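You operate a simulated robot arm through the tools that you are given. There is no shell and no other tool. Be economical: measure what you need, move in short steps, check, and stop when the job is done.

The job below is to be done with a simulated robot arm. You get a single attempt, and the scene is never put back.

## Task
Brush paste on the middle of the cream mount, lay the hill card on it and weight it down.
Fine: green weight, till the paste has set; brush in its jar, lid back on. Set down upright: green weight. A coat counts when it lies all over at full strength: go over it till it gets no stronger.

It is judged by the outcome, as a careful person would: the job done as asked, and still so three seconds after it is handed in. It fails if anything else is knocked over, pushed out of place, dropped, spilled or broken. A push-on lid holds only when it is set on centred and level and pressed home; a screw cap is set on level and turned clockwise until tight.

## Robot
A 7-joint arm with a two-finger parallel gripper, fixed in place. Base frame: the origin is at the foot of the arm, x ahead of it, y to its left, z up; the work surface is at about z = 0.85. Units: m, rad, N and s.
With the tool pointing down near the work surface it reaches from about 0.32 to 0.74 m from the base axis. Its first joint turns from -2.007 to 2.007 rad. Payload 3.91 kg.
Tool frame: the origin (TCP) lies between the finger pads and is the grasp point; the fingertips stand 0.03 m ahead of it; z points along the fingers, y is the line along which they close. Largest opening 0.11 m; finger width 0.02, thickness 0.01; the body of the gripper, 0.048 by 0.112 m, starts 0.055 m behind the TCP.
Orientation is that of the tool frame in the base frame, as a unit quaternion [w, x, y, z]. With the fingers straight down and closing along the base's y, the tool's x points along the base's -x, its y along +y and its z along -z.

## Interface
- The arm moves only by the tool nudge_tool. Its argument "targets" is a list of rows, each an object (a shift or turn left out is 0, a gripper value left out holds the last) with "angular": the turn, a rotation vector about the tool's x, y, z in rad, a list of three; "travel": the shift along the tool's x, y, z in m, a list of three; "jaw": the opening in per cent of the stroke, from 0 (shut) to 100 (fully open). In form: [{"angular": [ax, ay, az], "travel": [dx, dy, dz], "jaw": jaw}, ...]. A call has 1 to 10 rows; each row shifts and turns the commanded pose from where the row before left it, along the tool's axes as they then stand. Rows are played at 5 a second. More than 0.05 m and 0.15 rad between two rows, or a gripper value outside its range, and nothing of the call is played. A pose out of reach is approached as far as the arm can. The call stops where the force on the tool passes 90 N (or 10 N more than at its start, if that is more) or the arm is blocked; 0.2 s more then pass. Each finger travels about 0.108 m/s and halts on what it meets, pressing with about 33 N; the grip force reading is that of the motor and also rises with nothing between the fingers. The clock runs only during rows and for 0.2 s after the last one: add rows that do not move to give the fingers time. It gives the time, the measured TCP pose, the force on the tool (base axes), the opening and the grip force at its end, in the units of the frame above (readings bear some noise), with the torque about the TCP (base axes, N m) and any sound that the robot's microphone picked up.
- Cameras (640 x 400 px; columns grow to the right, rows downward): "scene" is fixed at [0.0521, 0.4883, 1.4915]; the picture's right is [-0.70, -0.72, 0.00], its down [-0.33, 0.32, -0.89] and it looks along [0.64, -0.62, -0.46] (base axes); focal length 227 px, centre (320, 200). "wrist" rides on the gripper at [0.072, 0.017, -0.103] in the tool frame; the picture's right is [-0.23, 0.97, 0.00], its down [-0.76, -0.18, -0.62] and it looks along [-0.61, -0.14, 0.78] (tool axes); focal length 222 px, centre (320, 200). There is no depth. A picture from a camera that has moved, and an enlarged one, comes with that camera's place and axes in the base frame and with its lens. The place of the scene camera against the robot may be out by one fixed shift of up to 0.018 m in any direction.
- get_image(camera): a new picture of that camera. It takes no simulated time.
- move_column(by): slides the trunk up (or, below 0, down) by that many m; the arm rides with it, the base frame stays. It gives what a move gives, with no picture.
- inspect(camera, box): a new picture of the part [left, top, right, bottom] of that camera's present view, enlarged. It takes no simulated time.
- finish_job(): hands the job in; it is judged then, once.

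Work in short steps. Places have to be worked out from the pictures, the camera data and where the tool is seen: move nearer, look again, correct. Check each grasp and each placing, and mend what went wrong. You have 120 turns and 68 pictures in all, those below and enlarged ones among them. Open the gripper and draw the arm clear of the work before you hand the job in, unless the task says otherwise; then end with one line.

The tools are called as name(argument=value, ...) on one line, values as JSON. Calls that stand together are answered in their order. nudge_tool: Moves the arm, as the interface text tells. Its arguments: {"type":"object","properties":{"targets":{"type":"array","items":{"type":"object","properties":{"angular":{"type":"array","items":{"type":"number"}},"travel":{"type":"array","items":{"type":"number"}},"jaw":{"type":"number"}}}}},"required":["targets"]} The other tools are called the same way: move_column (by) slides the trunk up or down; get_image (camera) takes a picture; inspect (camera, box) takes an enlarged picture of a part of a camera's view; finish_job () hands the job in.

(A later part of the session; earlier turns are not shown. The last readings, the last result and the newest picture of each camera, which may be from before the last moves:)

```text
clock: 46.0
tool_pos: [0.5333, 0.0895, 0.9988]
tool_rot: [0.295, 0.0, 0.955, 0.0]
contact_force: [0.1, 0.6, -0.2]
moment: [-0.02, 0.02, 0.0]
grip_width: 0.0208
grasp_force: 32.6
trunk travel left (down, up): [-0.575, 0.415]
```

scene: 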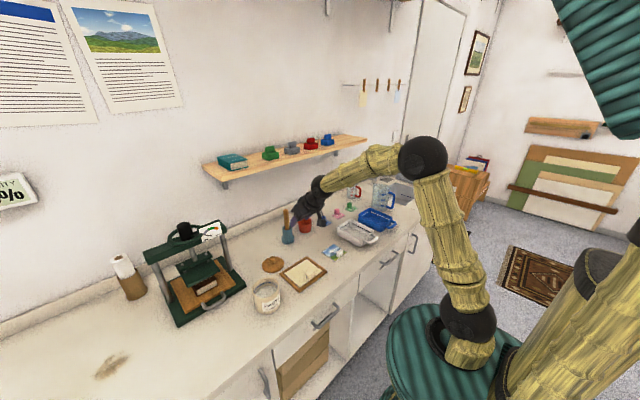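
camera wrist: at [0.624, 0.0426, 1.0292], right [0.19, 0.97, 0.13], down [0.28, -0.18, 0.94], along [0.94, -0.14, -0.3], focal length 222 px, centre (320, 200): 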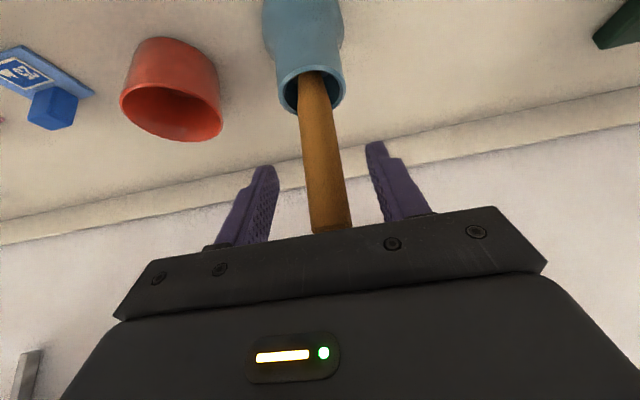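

Back over the board at x≈0.533. I lower to contact and stroke along y there.

nudge_tool(targets=[{"travel": [0.0105, 0, 0.0153]}, {"travel": [0.0053, 0, 0.0078]}, {"travel": [0, -0.012, 0]}, {"travel": [0, 0.017, 0]}, {"travel": [0, 0.017, 0]}, {"travel": [0, 0.017, 0]}, {"travel": [0, 0.017, 0]}, {}])

inspect(camera="scene", box=[270, 230, 350, 300])

```text
clock: 47.8
tool_pos: [0.5344, 0.1433, 0.9711]
tool_rot: [0.296, 0.0, 0.955, 0.0]
contact_force: [-0.7, -1.3, 9.4]
moment: [-0.27, 0.09, -0.02]
grip_width: 0.0206
grasp_force: 32.7
trunk travel left (down, up): [-0.575, 0.415]
```

```text
5.71 times, centred on (310, 265) of scene
camera zoom: at [0.0521, 0.4883, 1.4915], right [-0.7, -0.72, 0.0], down [-0.33, 0.32, -0.89], along [0.64, -0.62, -0.46], focal length 1296 px, centre (377, -171)
```

zoom: 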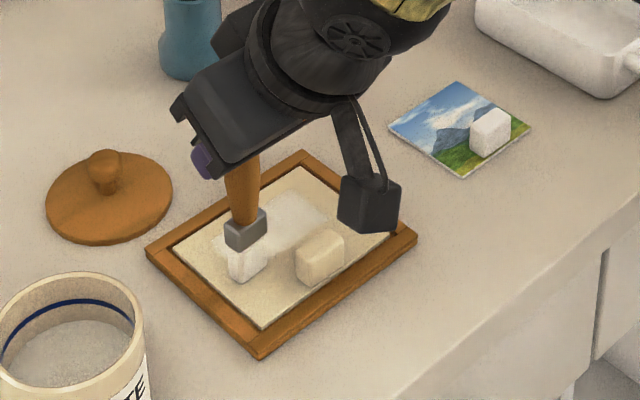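

I continue with more back-and-forth strokes across the patch.

nudge_tool(targets=[{"travel": [-0.0066, 0, 0.0045]}, {"travel": [0, -0.0225, 0]}, {"travel": [0, -0.0225, 0]}, {"travel": [0, -0.0225, 0]}, {"travel": [-0.0099, 0, 0.0068]}, {"travel": [0, 0.0225, 0]}, {"travel": [0, 0.0225, 0]}, {"travel": [0, 0.0225, 0]}, {"travel": [-0.0099, 0, 0.0068]}, {}])

nudge_tool(targets=[{"travel": [0, -0.0225, 0]}, {"travel": [0, -0.0225, 0]}, {"travel": [0, -0.0225, 0]}, {"travel": [-0.02, 0, -0.03]}, {"travel": [-0.0254, 0, -0.0371]}, {"travel": [0.009, 0.04, -0.006]}, {"travel": [0.009, 0.04, -0.006]}, {"travel": [0.009, 0.04, -0.006]}, {"travel": [0.009, 0.04, -0.006]}, {"travel": [0.007, 0.04, -0.005]}])

inspect(camera="scene", box=[270, 230, 350, 300])

```text
clock: 50.0
tool_pos: [0.5676, 0.1424, 0.9709]
tool_rot: [0.296, 0.0, 0.955, 0.0]
contact_force: [-0.1, -0.8, 7.1]
moment: [-0.03, 0.05, 0.03]
grip_width: 0.0209
grasp_force: 33.2
trunk travel left (down, up): [-0.575, 0.415]
```

```text
clock: 52.2
tool_pos: [0.5171, 0.2751, 1.0489]
tool_rot: [0.294, 0.0, 0.956, 0.0]
contact_force: [0.0, 0.1, 0.0]
moment: [0.01, 0.02, -0.01]
grip_width: 0.0207
grasp_force: 33.6
trunk travel left (down, up): [-0.575, 0.415]
```

```text
5.71 times, centred on (310, 265) of scene
camera zoom: at [0.0521, 0.4883, 1.4915], right [-0.7, -0.72, 0.0], down [-0.33, 0.32, -0.89], along [0.64, -0.62, -0.46], focal length 1296 px, centre (377, -171)
```

zoom: 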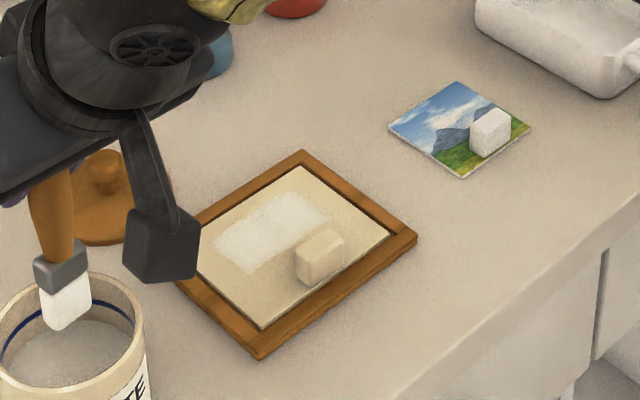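

The coated area is a sharp rectangle, x≈0.540–0.577, y≈0.076–0.144. I dip once more and go over it again fully.

nudge_tool(targets=[{"travel": [-0.003, 0, 0.002]}, {"travel": [0.017, 0, 0.0248]}, {"travel": [0.011, 0, 0.016]}, {"travel": [0.0035, 0, 0.005]}, {}])

inspect(camera="scene", box=[288, 240, 338, 280])

```text
clock: 53.4
tool_pos: [0.5188, 0.275, 0.9982]
tool_rot: [0.299, 0.0, 0.954, 0.003]
contact_force: [0.9, 0.4, 30.5]
moment: [-0.07, -0.18, 0.03]
grip_width: 0.0216
grasp_force: 33.2
trunk travel left (down, up): [-0.575, 0.415]
```

```text
10.00 times, centred on (313, 260) of scene
camera zoom: at [0.0521, 0.4883, 1.4915], right [-0.7, -0.72, 0.0], down [-0.33, 0.32, -0.89], along [0.64, -0.62, -0.46], focal length 2268 px, centre (390, -400)
```

zoom: 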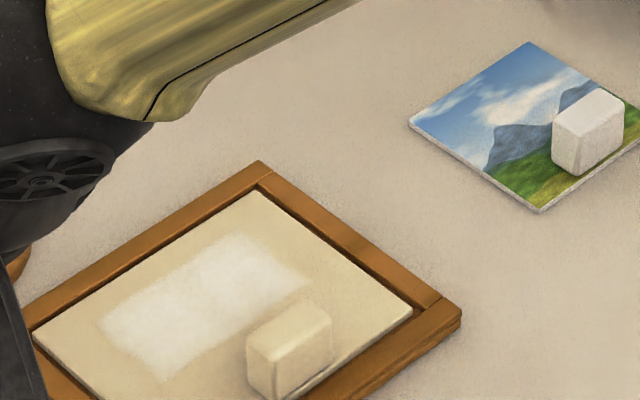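

The near side and right end are fainter. I return for another set of passes, starting at x≈0.531.

nudge_tool(targets=[{"travel": [-0.0184, 0, -0.0268]}, {"travel": [-0.0184, 0, -0.0268]}, {"travel": [-0.002, -0.04, 0.0014]}, {"travel": [-0.002, -0.04, 0.0014]}, {"travel": [-0.002, -0.04, 0.0014]}, {"travel": [-0.002, -0.04, 0.0014]}, {"travel": [-0.002, -0.04, 0.0014]}, {"travel": [0.024, 0, 0.0351]}, {"travel": [0.024, 0, 0.0351]}, {}])

nudge_tool(targets=[{"travel": [0.0023, 0, 0.0034]}, {"travel": [0.0011, -0.004, 0.0016]}, {}])

```text
clock: 55.6
tool_pos: [0.5282, 0.0728, 0.9724]
tool_rot: [0.296, 0.0, 0.955, 0.0]
contact_force: [-0.5, 0.3, -0.3]
moment: [0.02, -0.03, -0.01]
grip_width: 0.0207
grasp_force: 33.2
trunk travel left (down, up): [-0.575, 0.415]
```

```text
clock: 56.4
tool_pos: [0.529, 0.0701, 0.9687]
tool_rot: [0.297, 0.0, 0.955, 0.001]
contact_force: [0.8, 1.7, 7.4]
moment: [0.22, -0.06, -0.01]
grip_width: 0.0206
grasp_force: 32.9
trunk travel left (down, up): [-0.575, 0.415]
```

Contact again. I make slow double strokes at x≈0.531 and 0.543.

nudge_tool(targets=[{"travel": [-0.002, 0.02, 0.0014]}, {"travel": [0, 0.02, 0]}, {"travel": [0, 0.02, 0]}, {"travel": [0, 0.018, 0]}, {"travel": [-0.0066, 0, 0.0045]}, {"travel": [0, -0.02, 0]}, {"travel": [0, -0.02, 0]}, {"travel": [0, -0.02, 0]}, {"travel": [0, -0.016, 0]}, {}])

nudge_tool(targets=[{"travel": [-0.0066, 0, 0.0045]}, {"travel": [0, 0.02, 0]}, {"travel": [0, 0.02, 0]}, {"travel": [0, 0.02, 0]}, {"travel": [0, 0.016, 0]}, {"travel": [-0.0066, 0, 0.0045]}, {"travel": [0, -0.02, 0]}, {"travel": [0, -0.02, 0]}, {"travel": [0, -0.02, 0]}, {"travel": [0, -0.016, 0]}])

nudge_tool(targets=[{"travel": [-0.0066, 0, 0.0045]}, {"travel": [0, 0.02, 0]}, {"travel": [0, 0.02, 0]}, {"travel": [0, 0.02, 0]}, {"travel": [0, 0.016, 0]}, {"travel": [-0.02, 0, -0.03]}, {"travel": [-0.0254, 0, -0.0371]}, {"travel": [0.0175, 0.0405, -0.012]}, {"travel": [0.0175, 0.0405, -0.012]}, {"travel": [0.0035, 0.0405, -0.002]}])

inspect(camera="scene", box=[288, 240, 338, 280])

```text
clock: 58.6
tool_pos: [0.5383, 0.072, 0.969]
tool_rot: [0.297, 0.0, 0.955, 0.0]
contact_force: [1.4, 3.1, 15.2]
moment: [0.3, -0.1, 0.01]
grip_width: 0.0209
grasp_force: 33.2
trunk travel left (down, up): [-0.575, 0.415]
```

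```text
clock: 60.8
tool_pos: [0.5571, 0.0722, 0.9676]
tool_rot: [0.296, 0.001, 0.955, -0.001]
contact_force: [0.4, 1.7, 8.5]
moment: [0.06, -0.06, -0.02]
grip_width: 0.0209
grasp_force: 33.4
trunk travel left (down, up): [-0.575, 0.415]
```

```text
clock: 63.0
tool_pos: [0.5193, 0.2722, 1.0526]
tool_rot: [0.295, 0.0, 0.955, 0.0]
contact_force: [0.8, -0.7, 0.8]
moment: [0.02, 0.01, 0.01]
grip_width: 0.0205
grasp_force: 33.0
trunk travel left (down, up): [-0.575, 0.415]
```

```text
10.00 times, centred on (313, 260) of scene
camera zoom: at [0.0521, 0.4883, 1.4915], right [-0.7, -0.72, 0.0], down [-0.33, 0.32, -0.89], along [0.64, -0.62, -0.46], focal length 2268 px, centre (390, -400)
```

zoom: 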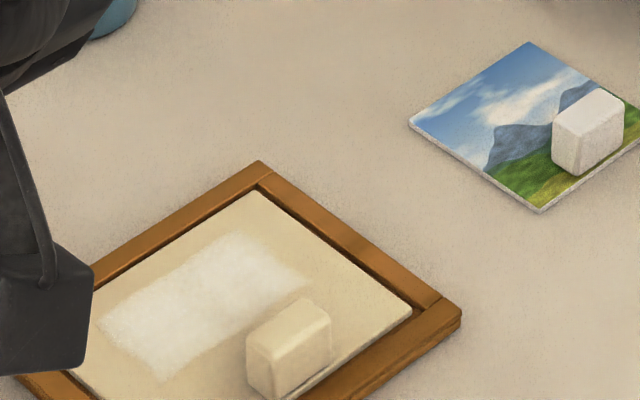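

It looks nearly uniform. I do one more dip and full set of passes to be sure it gets no stronger.

nudge_tool(targets=[{"travel": [-0.003, 0.003, 0.002]}, {"travel": [0.017, 0, 0.0248]}, {"travel": [0.013, 0, 0.019]}, {"travel": [0.0025, 0, 0.0035]}, {}])

nudge_tool(targets=[{"travel": [-0.0184, 0, -0.0268]}, {"travel": [-0.0184, 0, -0.0268]}, {"travel": [-0.002, -0.04, 0.0014]}, {"travel": [-0.002, -0.04, 0.0014]}, {"travel": [-0.002, -0.04, 0.0014]}, {"travel": [-0.002, -0.04, 0.0014]}, {"travel": [-0.004, -0.042, 0.0028]}, {"travel": [0.024, 0, 0.0351]}, {"travel": [0.024, 0, 0.0351]}, {}])

```text
clock: 64.2
tool_pos: [0.5218, 0.2728, 0.9967]
tool_rot: [0.299, -0.001, 0.954, 0.003]
contact_force: [0.9, 1.6, 31.7]
moment: [0.06, -0.15, 0.0]
grip_width: 0.0213
grasp_force: 33.1
trunk travel left (down, up): [-0.575, 0.415]
```

```text
clock: 66.4
tool_pos: [0.5374, 0.0722, 0.9729]
tool_rot: [0.296, -0.001, 0.955, 0.0]
contact_force: [-0.2, -0.3, -0.2]
moment: [-0.03, -0.02, -0.02]
grip_width: 0.0208
grasp_force: 32.9
trunk travel left (down, up): [-0.575, 0.415]
```

I lower to contact and repeat the passes at x≈0.536, 0.548, 0.560, 0.570.

nudge_tool(targets=[{"travel": [0.0034, 0, 0.005]}, {"travel": [0, 0.02, 0]}, {"travel": [0, 0.02, 0]}, {"travel": [0, 0.02, 0]}, {"travel": [0, 0.016, 0]}, {"travel": [-0.0083, 0, 0.0057]}, {"travel": [0, -0.02, 0]}, {"travel": [0, -0.02, 0]}, {"travel": [0, -0.02, 0]}, {"travel": [0, -0.016, 0]}])

nudge_tool(targets=[{"travel": [-0.0083, 0, 0.0057]}, {"travel": [0, 0.02, 0]}, {"travel": [0, 0.02, 0]}, {"travel": [0, 0.02, 0]}, {"travel": [0, 0.016, 0]}, {"travel": [-0.0083, 0, 0.0057]}, {"travel": [0, -0.02, 0]}, {"travel": [0, -0.02, 0]}, {"travel": [0, -0.02, 0]}, {"travel": [0, -0.016, 0]}])

nudge_tool(targets=[{"travel": [-0.017, 0, -0.0248]}, {"travel": [-0.017, 0, -0.0248]}, {"travel": [-0.0254, -0.02, -0.0371]}, {}])

inspect(camera="scene", box=[288, 240, 338, 280])

```text
clock: 68.6
tool_pos: [0.5466, 0.0741, 0.9671]
tool_rot: [0.296, 0.0, 0.955, 0.0]
contact_force: [0.9, 1.2, 8.2]
moment: [0.08, -0.03, 0.01]
grip_width: 0.0206
grasp_force: 33.0
trunk travel left (down, up): [-0.575, 0.415]
```

```text
clock: 70.8
tool_pos: [0.5664, 0.0722, 0.9671]
tool_rot: [0.296, 0.0, 0.955, 0.0]
contact_force: [-0.5, 1.4, 10.2]
moment: [0.13, -0.08, -0.02]
grip_width: 0.0206
grasp_force: 33.1
trunk travel left (down, up): [-0.575, 0.415]
```

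```text
clock: 71.8
tool_pos: [0.5672, 0.0535, 1.0668]
tool_rot: [0.295, -0.001, 0.955, 0.001]
contact_force: [-0.4, 0.3, 0.2]
moment: [-0.06, -0.04, 0.03]
grip_width: 0.0205
grasp_force: 33.2
trunk travel left (down, up): [-0.575, 0.415]
```

```text
10.00 times, centred on (313, 260) of scene
camera zoom: at [0.0521, 0.4883, 1.4915], right [-0.7, -0.72, 0.0], down [-0.33, 0.32, -0.89], along [0.64, -0.62, -0.46], focal length 2268 px, centre (390, -400)
```

zoom: 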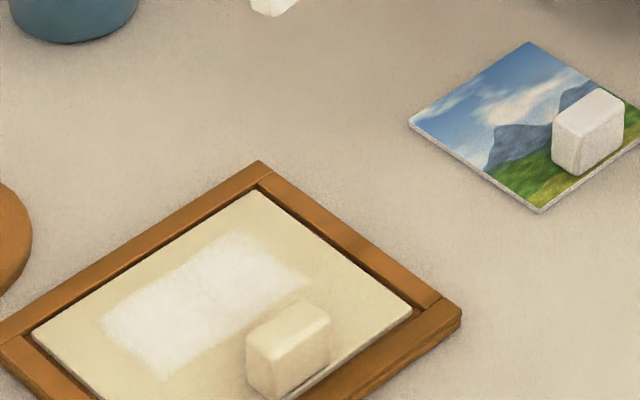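

The coat looks full; to be sure I make one more set of strokes and compare under the same light.

nudge_tool(targets=[{"travel": [0.0272, 0.022, -0.0186]}, {"travel": [0.025, 0, 0.0365]}, {"travel": [0.025, 0, 0.0365]}, {"travel": [0.007, 0, 0.01]}, {"travel": [0, 0.024, 0]}, {"travel": [0, 0.024, 0]}, {"travel": [0, 0.026, 0]}, {"travel": [-0.0083, -0.024, 0.0057]}, {"travel": [0, -0.024, 0]}, {"travel": [0, -0.026, 0]}])

nudge_tool(targets=[{"travel": [-0.0083, 0.024, 0.0057]}, {"travel": [0, 0.024, 0]}, {"travel": [0, 0.026, 0]}, {"travel": [-0.0083, -0.024, 0.0057]}, {"travel": [0, -0.024, 0]}, {"travel": [0, -0.026, 0]}, {"travel": [-0.017, 0, -0.0248]}, {"travel": [-0.017, 0, -0.0248]}, {"travel": [-0.0254, -0.02, -0.0371]}, {}])

inspect(camera="scene", box=[288, 240, 338, 280])

```text
clock: 74.0
tool_pos: [0.5429, 0.074, 0.971]
tool_rot: [0.296, -0.001, 0.955, 0.0]
contact_force: [-1.2, 0.0, 0.2]
moment: [-0.02, 0.02, 0.0]
grip_width: 0.0205
grasp_force: 32.7
trunk travel left (down, up): [-0.575, 0.415]
```

```text
clock: 76.2
tool_pos: [0.5638, 0.0563, 1.0777]
tool_rot: [0.295, -0.001, 0.956, 0.0]
contact_force: [-0.1, -0.1, -0.8]
moment: [0.0, 0.04, -0.03]
grip_width: 0.0206
grasp_force: 32.5
trunk travel left (down, up): [-0.575, 0.415]
```

```text
10.00 times, centred on (313, 260) of scene
camera zoom: at [0.0521, 0.4883, 1.4915], right [-0.7, -0.72, 0.0], down [-0.33, 0.32, -0.89], along [0.64, -0.62, -0.46], focal length 2268 px, centre (390, -400)
```

zoom: 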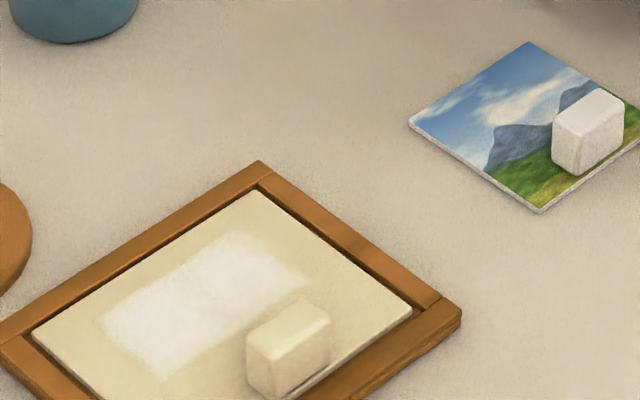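

Those strokes hovered just above the board (no force). I repeat with real contact.

nudge_tool(targets=[{"travel": [0.0239, 0.018, -0.0164]}, {"travel": [0.025, 0, 0.0365]}, {"travel": [0.025, 0, 0.0365]}, {"travel": [0.0131, 0, 0.0192]}, {}])

```text
clock: 77.4
tool_pos: [0.5342, 0.0742, 0.9661]
tool_rot: [0.296, 0.0, 0.955, 0.0]
contact_force: [0.5, 1.0, 5.9]
moment: [0.0, -0.04, -0.01]
grip_width: 0.0208
grasp_force: 33.5
trunk travel left (down, up): [-0.575, 0.415]
```

nudge_tool(targets=[{"travel": [0, 0.024, 0]}, {"travel": [0, 0.024, 0]}, {"travel": [0, 0.026, 0]}, {"travel": [-0.0083, 0, 0.0057]}, {"travel": [0, -0.024, 0]}, {"travel": [0, -0.024, 0]}, {"travel": [0, -0.026, 0]}, {"travel": [-0.0083, 0, 0.0057]}, {"travel": [0, 0.024, 0]}, {"travel": [0, 0.024, 0]}])

nudge_tool(targets=[{"travel": [0, 0.026, 0]}, {"travel": [-0.0083, 0, 0.0057]}, {"travel": [0, -0.024, 0]}, {"travel": [0, -0.024, 0]}, {"travel": [0, -0.026, 0]}, {"travel": [-0.017, 0, -0.0248]}, {"travel": [-0.017, 0, -0.0248]}, {"travel": [-0.0254, -0.02, -0.0371]}, {}])

inspect(camera="scene", box=[288, 240, 338, 280])

```text
clock: 79.6
tool_pos: [0.5557, 0.1154, 0.9645]
tool_rot: [0.295, 0.0, 0.956, 0.0]
contact_force: [-1.2, -4.4, 18.2]
moment: [-0.55, 0.06, -0.02]
grip_width: 0.0208
grasp_force: 33.0
trunk travel left (down, up): [-0.575, 0.415]
```

```text
clock: 81.6
tool_pos: [0.5671, 0.05, 1.0708]
tool_rot: [0.294, 0.0, 0.956, 0.0]
contact_force: [0.3, -0.2, -0.5]
moment: [0.02, -0.01, 0.01]
grip_width: 0.0205
grasp_force: 33.0
trunk travel left (down, up): [-0.575, 0.415]
```

```text
10.00 times, centred on (313, 260) of scene
camera zoom: at [0.0521, 0.4883, 1.4915], right [-0.7, -0.72, 0.0], down [-0.33, 0.32, -0.89], along [0.64, -0.62, -0.46], focal length 2268 px, centre (390, -400)
```

zoom: 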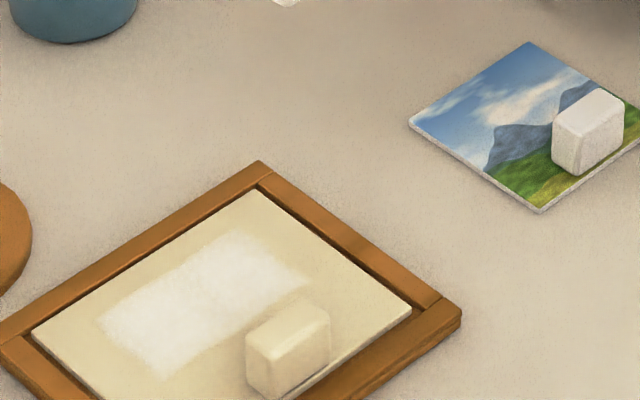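

No stronger any more: the coat is full. I carry the brush back over its jar.

nudge_tool(targets=[{"travel": [-0.0085, 0, -0.0124]}, {"travel": [-0.0361, -0.0054, 0.0247]}, {"travel": [-0.0361, -0.0054, 0.0247]}, {"travel": [-0.0361, -0.0054, 0.0247]}, {"travel": [-0.0361, -0.0054, 0.0247]}, {}])

inspect(camera="scene", box=[240, 170, 340, 260])

get_image(camera="wrist")

```text
clock: 83.0
tool_pos: [0.7421, 0.0297, 1.0817]
tool_rot: [0.296, 0.0, 0.955, 0.0]
contact_force: [-0.6, -0.8, -0.2]
moment: [0.0, -0.01, 0.0]
grip_width: 0.0207
grasp_force: 32.9
trunk travel left (down, up): [-0.575, 0.415]
```

```text
4.44 times, centred on (290, 215) of scene
camera zoom: at [0.0521, 0.4883, 1.4915], right [-0.7, -0.72, 0.0], down [-0.33, 0.32, -0.89], along [0.64, -0.62, -0.46], focal length 1008 px, centre (453, 133)
```

zoom: 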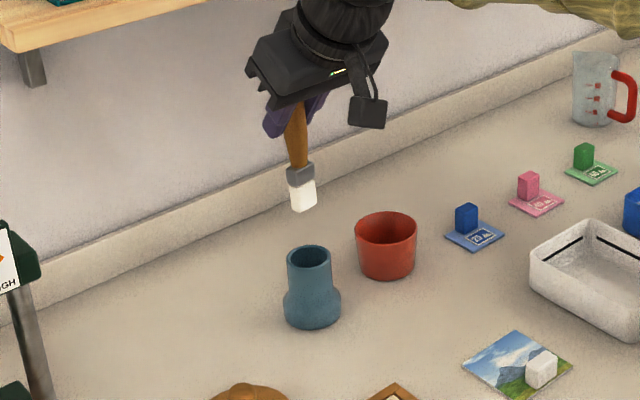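

```text
21 pictures are left
camera wrist: at [0.6246, 0.046, 1.1269], right [0.19, 0.97, 0.13], down [0.28, -0.18, 0.94], along [0.94, -0.14, -0.3], focal length 222 px, centre (320, 200)
```

wrist: 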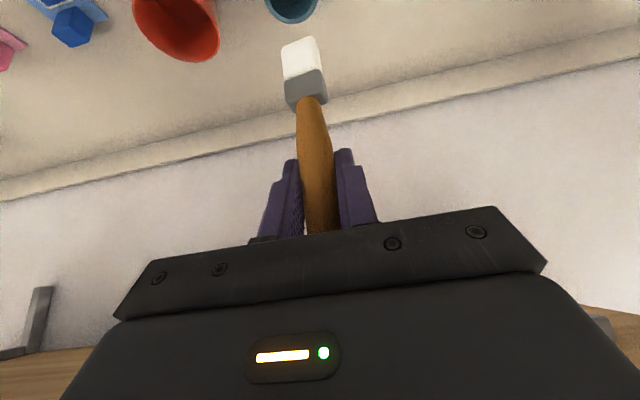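

The tip hangs over the jar mouth, perhaps 3 mm off in y. I correct and lower it into the jar, watching the force.

nudge_tool(targets=[{"travel": [0.0017, -0.003, -0.0011]}, {"travel": [0.017, 0, 0.0248]}, {"travel": [0.0113, 0, 0.0165]}, {"travel": [0.0085, 0, 0.0124]}, {}])

inspect(camera="scene", box=[250, 190, 330, 260])

```text
clock: 84.2
tool_pos: [0.7384, 0.0307, 1.0218]
tool_rot: [0.299, 0.0, 0.954, 0.0]
contact_force: [2.7, -0.2, 14.4]
moment: [-0.12, -0.1, -0.03]
grip_width: 0.0207
grasp_force: 32.8
trunk travel left (down, up): [-0.575, 0.415]
```

```text
5.71 times, centred on (290, 225) of scene
camera zoom: at [0.0521, 0.4883, 1.4915], right [-0.7, -0.72, 0.0], down [-0.33, 0.32, -0.89], along [0.64, -0.62, -0.46], focal length 1296 px, centre (491, 57)
```

zoom: 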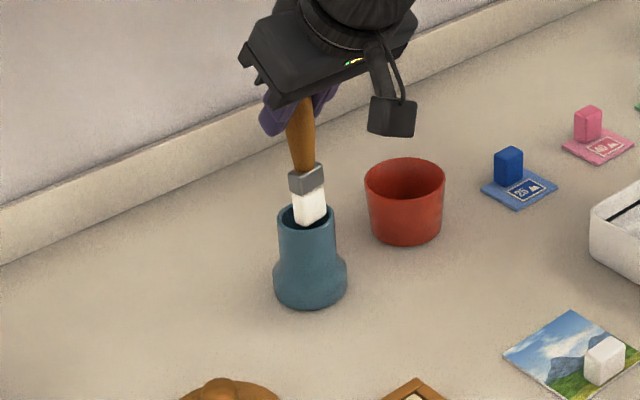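

The contact is on the near (-x) rim. I raise a little, shift 6 mm ahead and lower again.

nudge_tool(targets=[{"travel": [-0.0085, 0, -0.0124]}, {"travel": [-0.005, 0, 0.0034]}, {"travel": [0.0057, 0, 0.0083]}, {"travel": [0.0057, 0, 0.0083]}, {}])

```text
clock: 85.4
tool_pos: [0.7443, 0.0273, 1.0143]
tool_rot: [0.295, 0.001, 0.955, -0.001]
contact_force: [-0.1, -0.6, -0.7]
moment: [-0.02, 0.0, -0.03]
grip_width: 0.0206
grasp_force: 33.8
trunk travel left (down, up): [-0.575, 0.415]
```

Free now, with the tip below the rim. I lower on to the bottom.

nudge_tool(targets=[{"travel": [0.0085, 0, 0.0124]}, {"travel": [0.0057, 0, 0.0083]}, {"travel": [0.0028, 0, 0.0041]}, {}])

```text
clock: 86.4
tool_pos: [0.7444, 0.0256, 0.9891]
tool_rot: [0.3, 0.0, 0.954, 0.0]
contact_force: [0.0, 4.5, 30.6]
moment: [-0.04, -0.21, -0.02]
grip_width: 0.0209
grasp_force: 33.4
trunk travel left (down, up): [-0.575, 0.415]
```

Contact came early (TCP 0.989). I look.

inspect(camera="scene", box=[260, 195, 320, 250])

```text
7.27 times, centred on (290, 222) of scene
camera zoom: at [0.0521, 0.4883, 1.4915], right [-0.7, -0.72, 0.0], down [-0.33, 0.32, -0.89], along [0.64, -0.62, -0.46], focal length 1649 px, centre (538, 36)
```

zoom: 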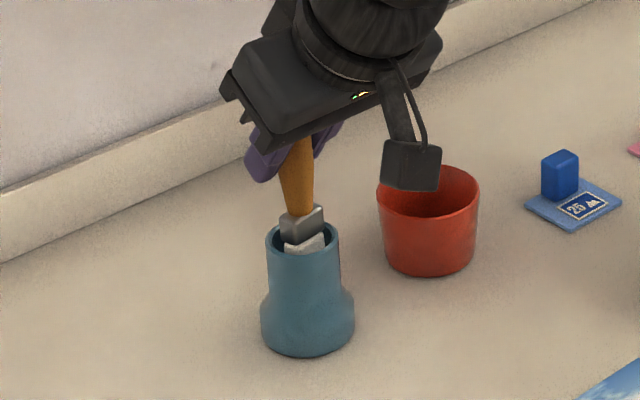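

The ferrule edge catches the far rim. I raise slightly, shift back 3.5 mm and a little +y, then lower.

nudge_tool(targets=[{"travel": [-0.0057, 0, -0.0083]}, {"travel": [0.0029, 0.002, -0.002]}, {"travel": [0.0057, 0, 0.0083]}, {"travel": [0.0034, 0, 0.005]}, {}])

```text
clock: 87.6
tool_pos: [0.7397, 0.0289, 0.977]
tool_rot: [0.295, -0.001, 0.955, 0.0]
contact_force: [-0.4, 0.8, 0.0]
moment: [0.01, -0.01, 0.0]
grip_width: 0.0208
grasp_force: 32.5
trunk travel left (down, up): [-0.575, 0.415]
```

Free now; I lower the rest.

nudge_tool(targets=[{"travel": [0.0028, 0, 0.0041]}, {"travel": [0.0023, 0, 0.0033]}, {}])

```text
clock: 88.4
tool_pos: [0.7411, 0.029, 0.969]
tool_rot: [0.296, -0.002, 0.955, 0.001]
contact_force: [-0.4, -0.1, 0.4]
moment: [0.01, -0.02, -0.03]
grip_width: 0.021
grasp_force: 33.2
trunk travel left (down, up): [-0.575, 0.415]
```

I lower 3 mm more, open and draw back along the tool axis.

nudge_tool(targets=[{"travel": [0.0017, 0, 0.0025]}, {"jaw": 55}, {}, {}, {"travel": [0, 0, -0.04]}, {"travel": [0, 0, -0.045]}, {"travel": [0, 0, -0.045]}, {"angular": [0, 0.15, 0], "travel": [0, 0, -0.03]}, {}])

inspect(camera="scene", box=[190, 120, 390, 260])

```text
clock: 90.4
tool_pos: [0.6489, 0.0278, 1.0982]
tool_rot: [0.223, -0.001, 0.975, 0.0]
contact_force: [0.6, -0.3, -0.9]
moment: [0.03, -0.02, -0.02]
grip_width: 0.0606
grasp_force: 0.1
trunk travel left (down, up): [-0.575, 0.415]
```

```text
2.86 times, centred on (290, 190) of scene
camera zoom: at [0.0521, 0.4883, 1.4915], right [-0.7, -0.72, 0.0], down [-0.33, 0.32, -0.89], along [0.64, -0.62, -0.46], focal length 648 px, centre (406, 229)
```

zoom: 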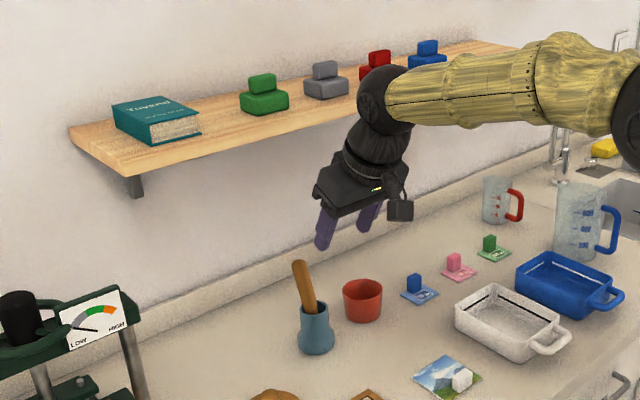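

Brush is back in its jar. I go back and return to vertical over the hill card.

nudge_tool(targets=[{"travel": [0.045, -0.01, -0.018]}, {"travel": [0.045, -0.01, -0.018]}, {"angular": [0, 0.15, 0]}, {"angular": [0, 0.15, 0]}, {"angular": [0, 0.15, 0]}, {"travel": [0.03, -0.03, 0.02]}, {"travel": [0.03, -0.01, 0.03]}, {}])

get_image(camera="wrist")

```text
clock: 92.2
tool_pos: [0.4964, -0.0333, 1.0414]
tool_rot: [0.0, -0.001, 1.0, 0.0]
contact_force: [-0.5, 0.4, -0.6]
moment: [0.0, -0.01, 0.01]
grip_width: 0.0607
grasp_force: 0.0
trunk travel left (down, up): [-0.575, 0.415]
```

```text
17 pictures are left
camera wrist: at [0.4235, -0.0164, 1.1458], right [0.23, 0.97, 0.0], down [0.76, -0.18, 0.62], along [0.61, -0.14, -0.78], focal length 222 px, centre (320, 200)
```

wrist: 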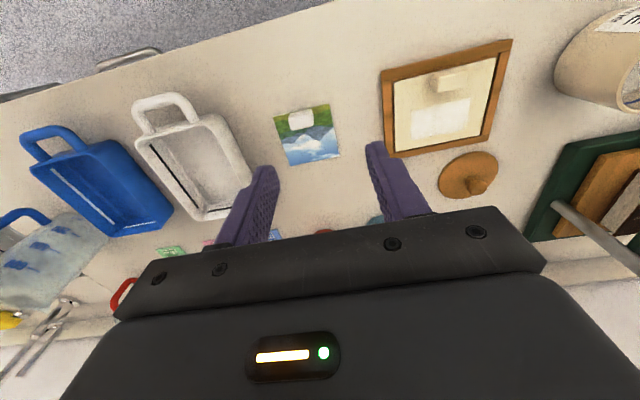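

I zoom once on card and mount together to get the sizes precisely.

inspect(camera="wrist", box=[260, 30, 520, 180])

```text
2.46 times, centred on (390, 105) of wrist
camera zoom: at [0.4235, -0.0164, 1.1458], right [0.23, 0.97, 0.0], down [0.76, -0.18, 0.62], along [0.61, -0.14, -0.78], focal length 547 px, centre (148, 434)
```

zoom: 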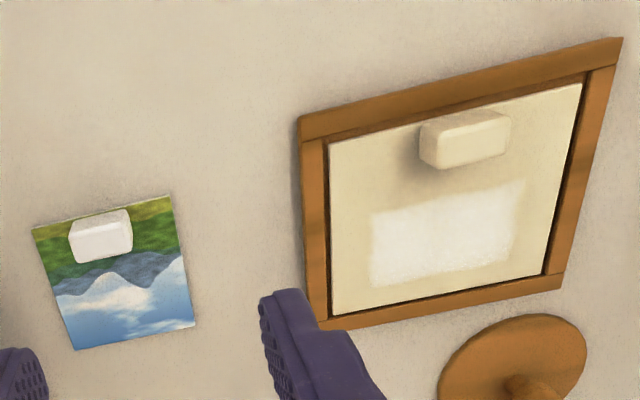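

Card centre (0.5414, -0.060), its block (0.514, -0.0605); free part of the board x 0.5135–0.5885, paste centre (0.5555, 0.111). I descend on the card's block.

nudge_tool(targets=[{"travel": [-0.0176, -0.0272, 0]}, {"travel": [0, 0, 0.04]}, {"travel": [0, 0, 0.04]}, {"travel": [0, 0, 0.04]}, {"travel": [0, 0, 0.02]}, {"travel": [0, 0, 0.008]}, {}])

```text
clock: 93.8
tool_pos: [0.5132, -0.0587, 0.8922]
tool_rot: [0.0, 0.0, 1.0, 0.001]
contact_force: [-0.4, -0.3, -0.1]
moment: [-0.04, 0.0, -0.02]
grip_width: 0.0605
grasp_force: 0.0
trunk travel left (down, up): [-0.575, 0.415]
```

nudge_tool(targets=[{"travel": [0, -0.001, 0.003]}, {"jaw": 30}, {"jaw": 10}, {}, {}])

inspect(camera="scene", box=[290, 220, 360, 280])

```text
clock: 95.0
tool_pos: [0.5132, -0.0598, 0.8892]
tool_rot: [0.0, 0.0, 1.0, 0.0]
contact_force: [-0.6, -0.3, -0.1]
moment: [0.01, 0.01, -0.02]
grip_width: 0.0286
grasp_force: 33.5
trunk travel left (down, up): [-0.575, 0.415]
```

```text
6.67 times, centred on (325, 250) of scene
camera zoom: at [0.0521, 0.4883, 1.4915], right [-0.7, -0.72, 0.0], down [-0.33, 0.32, -0.89], along [0.64, -0.62, -0.46], focal length 1512 px, centre (287, -133)
```

zoom: 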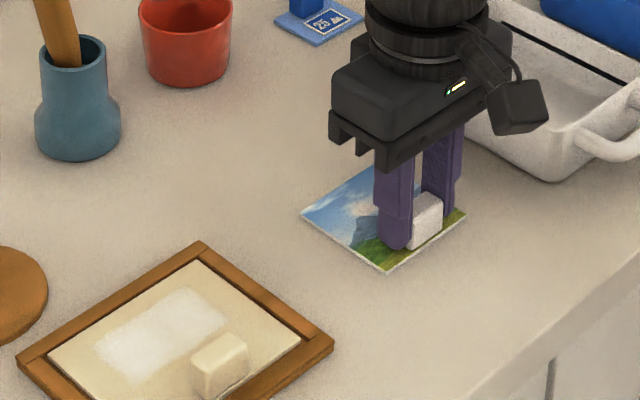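

The block is held. I lift 6 cm, move to (0.525, 0.111) and stop about 1 cm above the board.

nudge_tool(targets=[{"travel": [0, 0, -0.02]}, {"travel": [0, 0, -0.04]}, {"travel": [-0.003, 0.0428, 0]}, {"travel": [-0.003, 0.0428, 0]}, {"travel": [-0.003, 0.0427, 0]}, {"travel": [-0.0028, 0.0427, 0]}, {}, {"travel": [0, 0, 0.03]}, {"travel": [0, 0, 0.01]}, {}])

inspect(camera="wrist", box=[220, 80, 420, 240])

```text
clock: 97.2
tool_pos: [0.5233, 0.1136, 0.9098]
tool_rot: [0.001, -0.001, 1.0, 0.0]
contact_force: [0.5, -0.2, 0.7]
moment: [-0.03, 0.01, 0.01]
grip_width: 0.0289
grasp_force: 33.1
trunk travel left (down, up): [-0.575, 0.415]
```

```text
2.50 times, centred on (320, 160) of wrist
camera zoom: at [0.4506, 0.13, 1.0134], right [0.23, 0.97, 0.0], down [0.76, -0.18, 0.62], along [0.61, -0.14, -0.78], focal length 555 px, centre (320, 300)
```

zoom: 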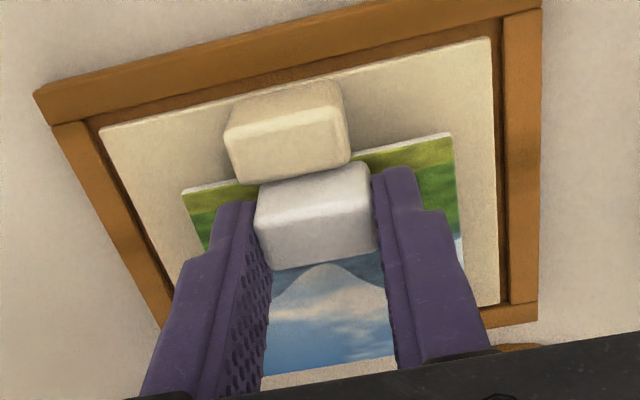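

The card's near edge just overlaps the mount's block. I shift 2.5 mm ahead and 2 mm back in y, then lower.

nudge_tool(targets=[{"travel": [-0.0025, -0.002, 0]}, {"travel": [0, 0, 0.005]}, {"travel": [0, 0, 0.003]}, {}])

nudge_tool(targets=[{"travel": [0, 0, 0.002]}, {"travel": [0, 0, 0.002]}, {}])

```text
clock: 98.2
tool_pos: [0.5257, 0.1108, 0.9005]
tool_rot: [0.0, 0.0, 1.0, 0.0]
contact_force: [0.5, 0.0, -0.8]
moment: [0.01, 0.0, 0.01]
grip_width: 0.0286
grasp_force: 33.1
trunk travel left (down, up): [-0.575, 0.415]
```

```text
clock: 99.0
tool_pos: [0.5256, 0.111, 0.8982]
tool_rot: [0.002, -0.001, 1.0, 0.0]
contact_force: [2.4, 3.5, 13.0]
moment: [0.06, -0.08, 0.05]
grip_width: 0.0288
grasp_force: 33.3
trunk travel left (down, up): [-0.575, 0.415]
```

Contact at the expected height. I open, rise slightly and check.

nudge_tool(targets=[{"travel": [0, 0, -0.001]}, {"jaw": 50}, {}, {}, {"travel": [0, 0, -0.04]}, {"travel": [0.03, 0, -0.03]}, {"travel": [0.03, 0, -0.03]}, {}])

inspect(camera="wrist", box=[220, 80, 420, 240])

```text
clock: 100.8
tool_pos: [0.4659, 0.1103, 0.9979]
tool_rot: [-0.002, -0.001, 1.0, 0.0]
contact_force: [-0.2, -0.8, 0.8]
moment: [-0.02, 0.01, -0.01]
grip_width: 0.0548
grasp_force: 0.0
trunk travel left (down, up): [-0.575, 0.415]
```

```text
2.50 times, centred on (320, 160) of wrist
camera zoom: at [0.3931, 0.1257, 1.1017], right [0.23, 0.97, 0.0], down [0.76, -0.18, 0.62], along [0.61, -0.14, -0.78], focal length 555 px, centre (320, 300)
```

zoom: 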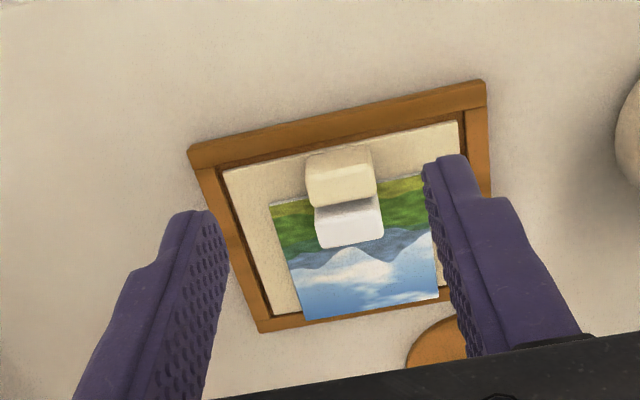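

The card lies flat with its centre at the paste centre (≈0.555, 0.111). Now the green weight on the shelf: I raise the trunk and tilt the tool forward to look.

move_column(by=0.3)

nudge_tool(targets=[{"angular": [0, -0.15, 0]}, {"angular": [0, -0.15, 0]}, {"angular": [0, -0.15, 0]}, {"angular": [0, -0.15, 0]}, {"travel": [0, -0.04, 0], "jaw": 100}, {"travel": [0, -0.03, 0]}, {}])

get_image(camera="wrist")

```text
clock: 103.8
tool_pos: [0.4664, 0.1091, 1.2978]
tool_rot: [0.0, 0.0, 1.0, 0.0]
contact_force: [-0.6, 0.2, 0.2]
moment: [0.03, 0.0, -0.01]
grip_width: 0.055
grasp_force: 0.1
trunk travel left (down, up): [-0.875, 0.115]
```

```text
clock: 105.4
tool_pos: [0.4654, 0.0399, 1.2997]
tool_rot: [0.296, 0.0, 0.955, -0.001]
contact_force: [-0.2, 0.0, -1.2]
moment: [0.01, 0.0, -0.01]
grip_width: 0.1101
grasp_force: 0.1
trunk travel left (down, up): [-0.875, 0.115]
```

```text
12 pictures are left
camera wrist: at [0.3473, 0.0559, 1.3448], right [0.19, 0.97, 0.13], down [0.28, -0.18, 0.94], along [0.94, -0.14, -0.3], focal length 222 px, centre (320, 200)
```

wrist: 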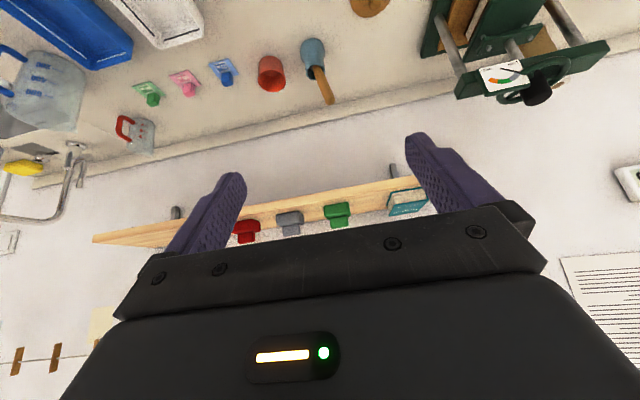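

I zoom on the shelf.

inspect(camera="wrist", box=[270, 180, 400, 240])

```text
4.92 times, centred on (335, 210) of wrist
camera zoom: at [0.3473, 0.0559, 1.3448], right [0.19, 0.97, 0.13], down [0.28, -0.18, 0.94], along [0.94, -0.14, -0.3], focal length 1094 px, centre (246, 151)
```

zoom: 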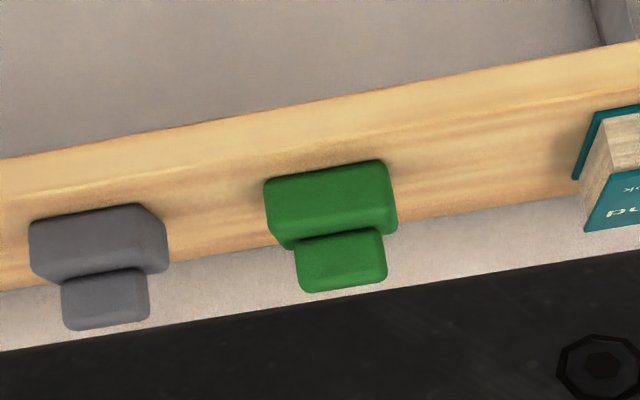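

The green weight's base front is near x≈0.83, z≈1.205, y≈0.018, with a handle (≈42 mm wide) at about x≈0.855, z≈1.23–1.25. I approach above and in front of it.

nudge_tool(targets=[{"travel": [-0.0339, -0.0028, 0.0202], "jaw": 70}, {"travel": [-0.0339, -0.0028, 0.0202]}, {"travel": [-0.0339, -0.0028, 0.0202]}, {"travel": [-0.0339, -0.0028, 0.0202]}, {"travel": [-0.0339, -0.0028, 0.0202]}, {"travel": [-0.0339, -0.0028, 0.0202]}, {"travel": [-0.0339, -0.0028, 0.0202]}, {"travel": [-0.0339, -0.0028, 0.0202]}, {}])

get_image(camera="wrist")

```text
clock: 107.4
tool_pos: [0.7811, 0.0159, 1.3152]
tool_rot: [0.295, 0.0, 0.955, 0.0]
contact_force: [0.2, 0.8, -0.1]
moment: [0.01, 0.01, 0.0]
grip_width: 0.077
grasp_force: 0.0
trunk travel left (down, up): [-0.875, 0.115]
```

```text
10 pictures are left
camera wrist: at [0.6619, 0.0329, 1.3598], right [0.19, 0.97, 0.13], down [0.28, -0.18, 0.94], along [0.94, -0.14, -0.3], focal length 222 px, centre (320, 200)
```

wrist: 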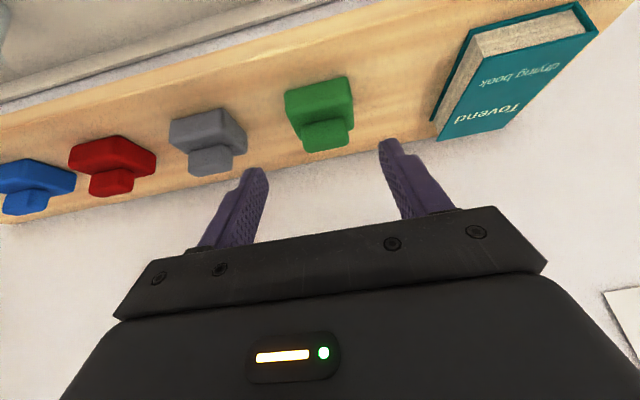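

Triangulated: handle x≈0.817–0.834, z≈1.239–1.26, y≈0.0215; base front at 0.807. I slide the fingers over the handle.

nudge_tool(targets=[{"travel": [-0.0007, 0.0056, 0.02]}, {"travel": [-0.0007, 0, 0.02]}, {"travel": [-0.0007, 0, 0.0136]}, {}])

inspect(camera="wrist", box=[220, 80, 420, 240])

```text
clock: 108.4
tool_pos: [0.8122, 0.0213, 1.2736]
tool_rot: [0.295, 0.0, 0.956, 0.0]
contact_force: [-1.0, 0.4, -0.1]
moment: [0.03, -0.01, -0.01]
grip_width: 0.0769
grasp_force: 0.1
trunk travel left (down, up): [-0.875, 0.115]
```

```text
2.50 times, centred on (320, 160) of wrist
camera zoom: at [0.6945, 0.0379, 1.3191], right [0.19, 0.97, 0.13], down [0.28, -0.18, 0.94], along [0.94, -0.14, -0.3], focal length 555 px, centre (320, 300)
```

zoom: 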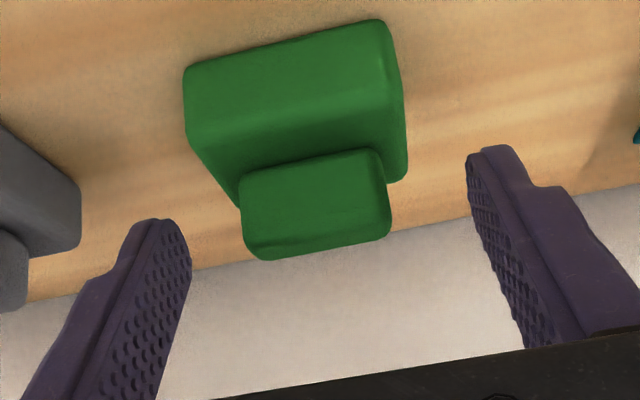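

The handle lies between the fingertips as computed. I close.

nudge_tool(targets=[{"travel": [0, -0.0015, 0.001], "jaw": 45}, {"jaw": 25}, {"jaw": 10}, {}, {}])

```text
clock: 109.6
tool_pos: [0.814, 0.0194, 1.2721]
tool_rot: [0.295, 0.001, 0.956, -0.001]
contact_force: [0.4, -1.3, 0.8]
moment: [0.07, -0.01, 0.01]
grip_width: 0.0396
grasp_force: 33.0
trunk travel left (down, up): [-0.875, 0.115]
```

Gripped at 40 mm. I lift straight up a little and check the hold.

nudge_tool(targets=[{"travel": [-0.0057, 0, -0.0083]}, {"travel": [-0.0113, 0, -0.0165]}, {"travel": [-0.0113, 0, -0.0165]}, {}])

inspect(camera="scene", box=[230, 100, 330, 180])

```text
clock: 110.6
tool_pos: [0.8155, 0.0221, 1.3211]
tool_rot: [0.295, -0.001, 0.956, 0.0]
contact_force: [0.2, 0.7, -3.3]
moment: [-0.01, 0.07, 0.04]
grip_width: 0.0395
grasp_force: 33.3
trunk travel left (down, up): [-0.875, 0.115]
```

```text
5.00 times, centred on (280, 140) of scene
camera zoom: at [0.0521, 0.4883, 1.4915], right [-0.7, -0.72, 0.0], down [-0.33, 0.32, -0.89], along [0.64, -0.62, -0.46], focal length 1134 px, centre (520, 500)
```

zoom: 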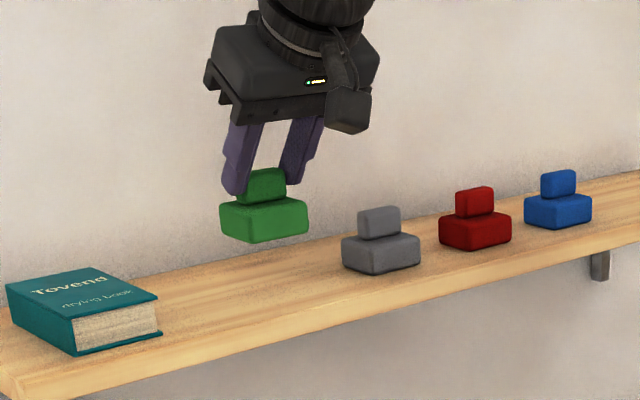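

The weight is held level (bottom 0.058 below TCP). I carry it back over the mount to x≈0.547, y≈0.111.

nudge_tool(targets=[{"travel": [0.0369, 0, -0.0253]}, {"travel": [0.0369, 0.0148, -0.0253]}, {"travel": [0.0369, 0.0148, -0.0253]}, {"travel": [0.0369, 0.0148, -0.0253]}, {"travel": [0.0369, 0.0148, -0.0253]}, {"travel": [0.0369, 0.0148, -0.0253]}, {"travel": [0, 0.0155, 0]}, {}])

move_column(by=-0.3)

```text
clock: 112.4
tool_pos: [0.5427, 0.1095, 1.3208]
tool_rot: [0.296, 0.0, 0.955, -0.001]
contact_force: [0.6, -0.4, -3.6]
moment: [0.01, 0.08, 0.0]
grip_width: 0.0396
grasp_force: 32.6
trunk travel left (down, up): [-0.875, 0.115]
```

```text
clock: 115.4
tool_pos: [0.5437, 0.1102, 1.0215]
tool_rot: [0.296, 0.001, 0.955, -0.001]
contact_force: [-1.0, 0.8, -3.4]
moment: [0.0, 0.05, 0.03]
grip_width: 0.0394
grasp_force: 33.5
trunk travel left (down, up): [-0.575, 0.415]
```

I lower to about 2.5 cm above the card with a 4 mm shift ahead, then check.

nudge_tool(targets=[{"travel": [0.018, 0.001, 0.033]}, {"travel": [0.0211, 0, 0.0312]}, {}])

inspect(camera="scene", box=[275, 225, 345, 295])

```text
clock: 116.2
tool_pos: [0.5472, 0.1123, 0.9465]
tool_rot: [0.295, 0.0, 0.955, 0.001]
contact_force: [-0.2, -1.1, -2.1]
moment: [0.03, 0.07, -0.04]
grip_width: 0.0395
grasp_force: 32.1
trunk travel left (down, up): [-0.575, 0.415]
```

```text
5.71 times, centred on (310, 260) of scene
camera zoom: at [0.0521, 0.4883, 1.4915], right [-0.7, -0.72, 0.0], down [-0.33, 0.32, -0.89], along [0.64, -0.62, -0.46], focal length 1296 px, centre (377, -143)
```

zoom: 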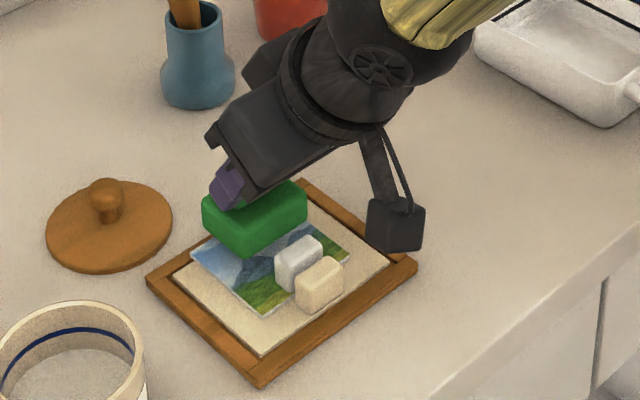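

It will come down behind the card's block with several mm to spare. I lower to contact.

nudge_tool(targets=[{"travel": [0.0068, 0, 0.0099]}, {"travel": [0.0045, 0, 0.0066]}, {"travel": [0.0017, 0, 0.0025]}, {}])

nudge_tool(targets=[{"travel": [0.0014, 0, 0.0021]}, {"travel": [0.0011, 0, 0.0016]}, {}])

```text
clock: 117.2
tool_pos: [0.5457, 0.1117, 0.927]
tool_rot: [0.298, 0.0, 0.955, 0.0]
contact_force: [-0.8, 1.1, 16.9]
moment: [-0.12, 0.07, 0.0]
grip_width: 0.0397
grasp_force: 33.2
trunk travel left (down, up): [-0.575, 0.415]
```

```text
clock: 118.0
tool_pos: [0.5458, 0.1112, 0.9246]
tool_rot: [0.302, 0.0, 0.953, 0.002]
contact_force: [1.5, 3.0, 45.8]
moment: [-0.06, -0.7, 0.04]
grip_width: 0.04
grasp_force: 32.9
trunk travel left (down, up): [-0.575, 0.415]
```

Contact is centred under the weight, so it sits flat. I relax the press, open, and draw back along the tool axis.

nudge_tool(targets=[{"travel": [-0.0025, 0, -0.0037]}, {"jaw": 45}, {}, {"jaw": 55}, {}, {"travel": [0, 0, -0.03]}, {"travel": [0, 0, -0.045]}, {"travel": [0, 0, -0.045]}, {}])

inspect(camera="scene", box=[230, 215, 350, 315])

```text
clock: 120.0
tool_pos: [0.4795, 0.1126, 1.0241]
tool_rot: [0.295, 0.0, 0.956, 0.0]
contact_force: [1.3, 0.1, -0.4]
moment: [-0.02, 0.0, -0.02]
grip_width: 0.0603
grasp_force: 0.0
trunk travel left (down, up): [-0.575, 0.415]
```

```text
4.00 times, centred on (290, 265) of scene
camera zoom: at [0.0521, 0.4883, 1.4915], right [-0.7, -0.72, 0.0], down [-0.33, 0.32, -0.89], along [0.64, -0.62, -0.46], focal length 907 px, centre (440, -60)
```

zoom: 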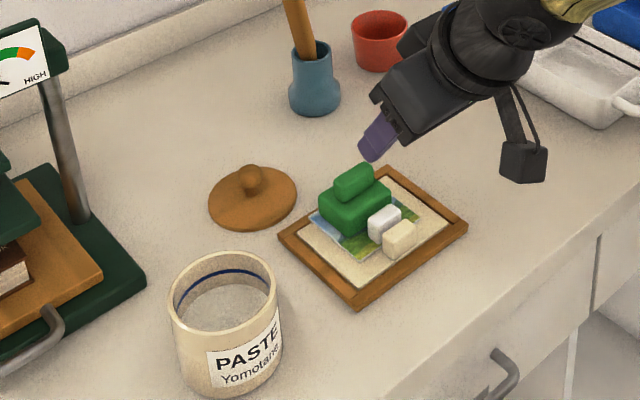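

The weight stands upright on the card. Now the lid: I rise, return to vertical and go above its knob at (0.659, 0.1645).

nudge_tool(targets=[{"travel": [-0.0283, 0, -0.0407]}, {"angular": [0, 0.15, 0]}, {"angular": [0, 0.15, 0]}, {"angular": [0, 0.15, 0]}, {"angular": [0, 0.15, 0]}, {"travel": [-0.045, 0.013, 0], "jaw": 50}, {"travel": [-0.045, 0.013, 0]}, {"travel": [-0.045, 0.013, 0]}, {"travel": [-0.045, 0.013, 0]}, {}])

```text
clock: 122.2
tool_pos: [0.6586, 0.1621, 1.0716]
tool_rot: [-0.001, 0.0, 1.0, -0.001]
contact_force: [0.4, 0.0, -0.4]
moment: [0.02, 0.0, 0.0]
grip_width: 0.0551
grasp_force: 0.0
trunk travel left (down, up): [-0.575, 0.415]
```

I descend around the knob to the same height as at release.

nudge_tool(targets=[{"travel": [-0.0005, 0.002, 0.04]}, {"travel": [0, 0, 0.045]}, {"travel": [0, 0, 0.045]}, {"travel": [0, 0, 0.03]}, {"travel": [0, 0, 0.018]}, {}])

nudge_tool(targets=[{"jaw": 25}, {"jaw": 5}, {}, {}])

```text
clock: 123.6
tool_pos: [0.6607, 0.1632, 0.8937]
tool_rot: [0.0, -0.001, 1.0, 0.0]
contact_force: [-0.1, -0.4, -0.9]
moment: [-0.01, 0.02, 0.01]
grip_width: 0.0549
grasp_force: 0.0
trunk travel left (down, up): [-0.575, 0.415]
```

```text
clock: 124.6
tool_pos: [0.6605, 0.1636, 0.8948]
tool_rot: [0.0, 0.0, 1.0, 0.0]
contact_force: [-0.7, 0.1, 0.2]
moment: [0.01, 0.01, 0.02]
grip_width: 0.0222
grasp_force: 32.8
trunk travel left (down, up): [-0.575, 0.415]
```

Knob gripped again. I lift the lid and carry it over the jar, to about 3 cm above closing height.

nudge_tool(targets=[{"travel": [0, 0, -0.03]}, {"travel": [0, 0, -0.04]}, {"travel": [0, 0, -0.04]}, {"travel": [0.0341, 0.0283, 0]}, {"travel": [0.0341, 0.0283, 0]}, {"travel": [0.0341, 0.0283, 0]}, {"travel": [0.0341, 0.0283, 0]}, {}])

inspect(camera="wrist", box=[200, 40, 440, 220])

```text
clock: 126.4
tool_pos: [0.5259, 0.2785, 1.0041]
tool_rot: [-0.001, 0.0, 1.0, 0.0]
contact_force: [-0.3, 1.5, -0.7]
moment: [0.0, 0.01, -0.01]
grip_width: 0.022
grasp_force: 33.4
trunk travel left (down, up): [-0.575, 0.415]
```

```text
2.22 times, centred on (320, 130) of wrist
camera zoom: at [0.4526, 0.2935, 1.1078], right [0.23, 0.97, 0.0], down [0.76, -0.18, 0.62], along [0.61, -0.14, -0.78], focal length 494 px, centre (320, 356)
```

zoom: 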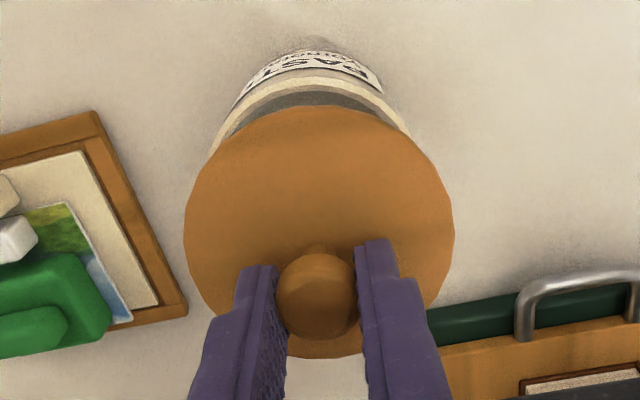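

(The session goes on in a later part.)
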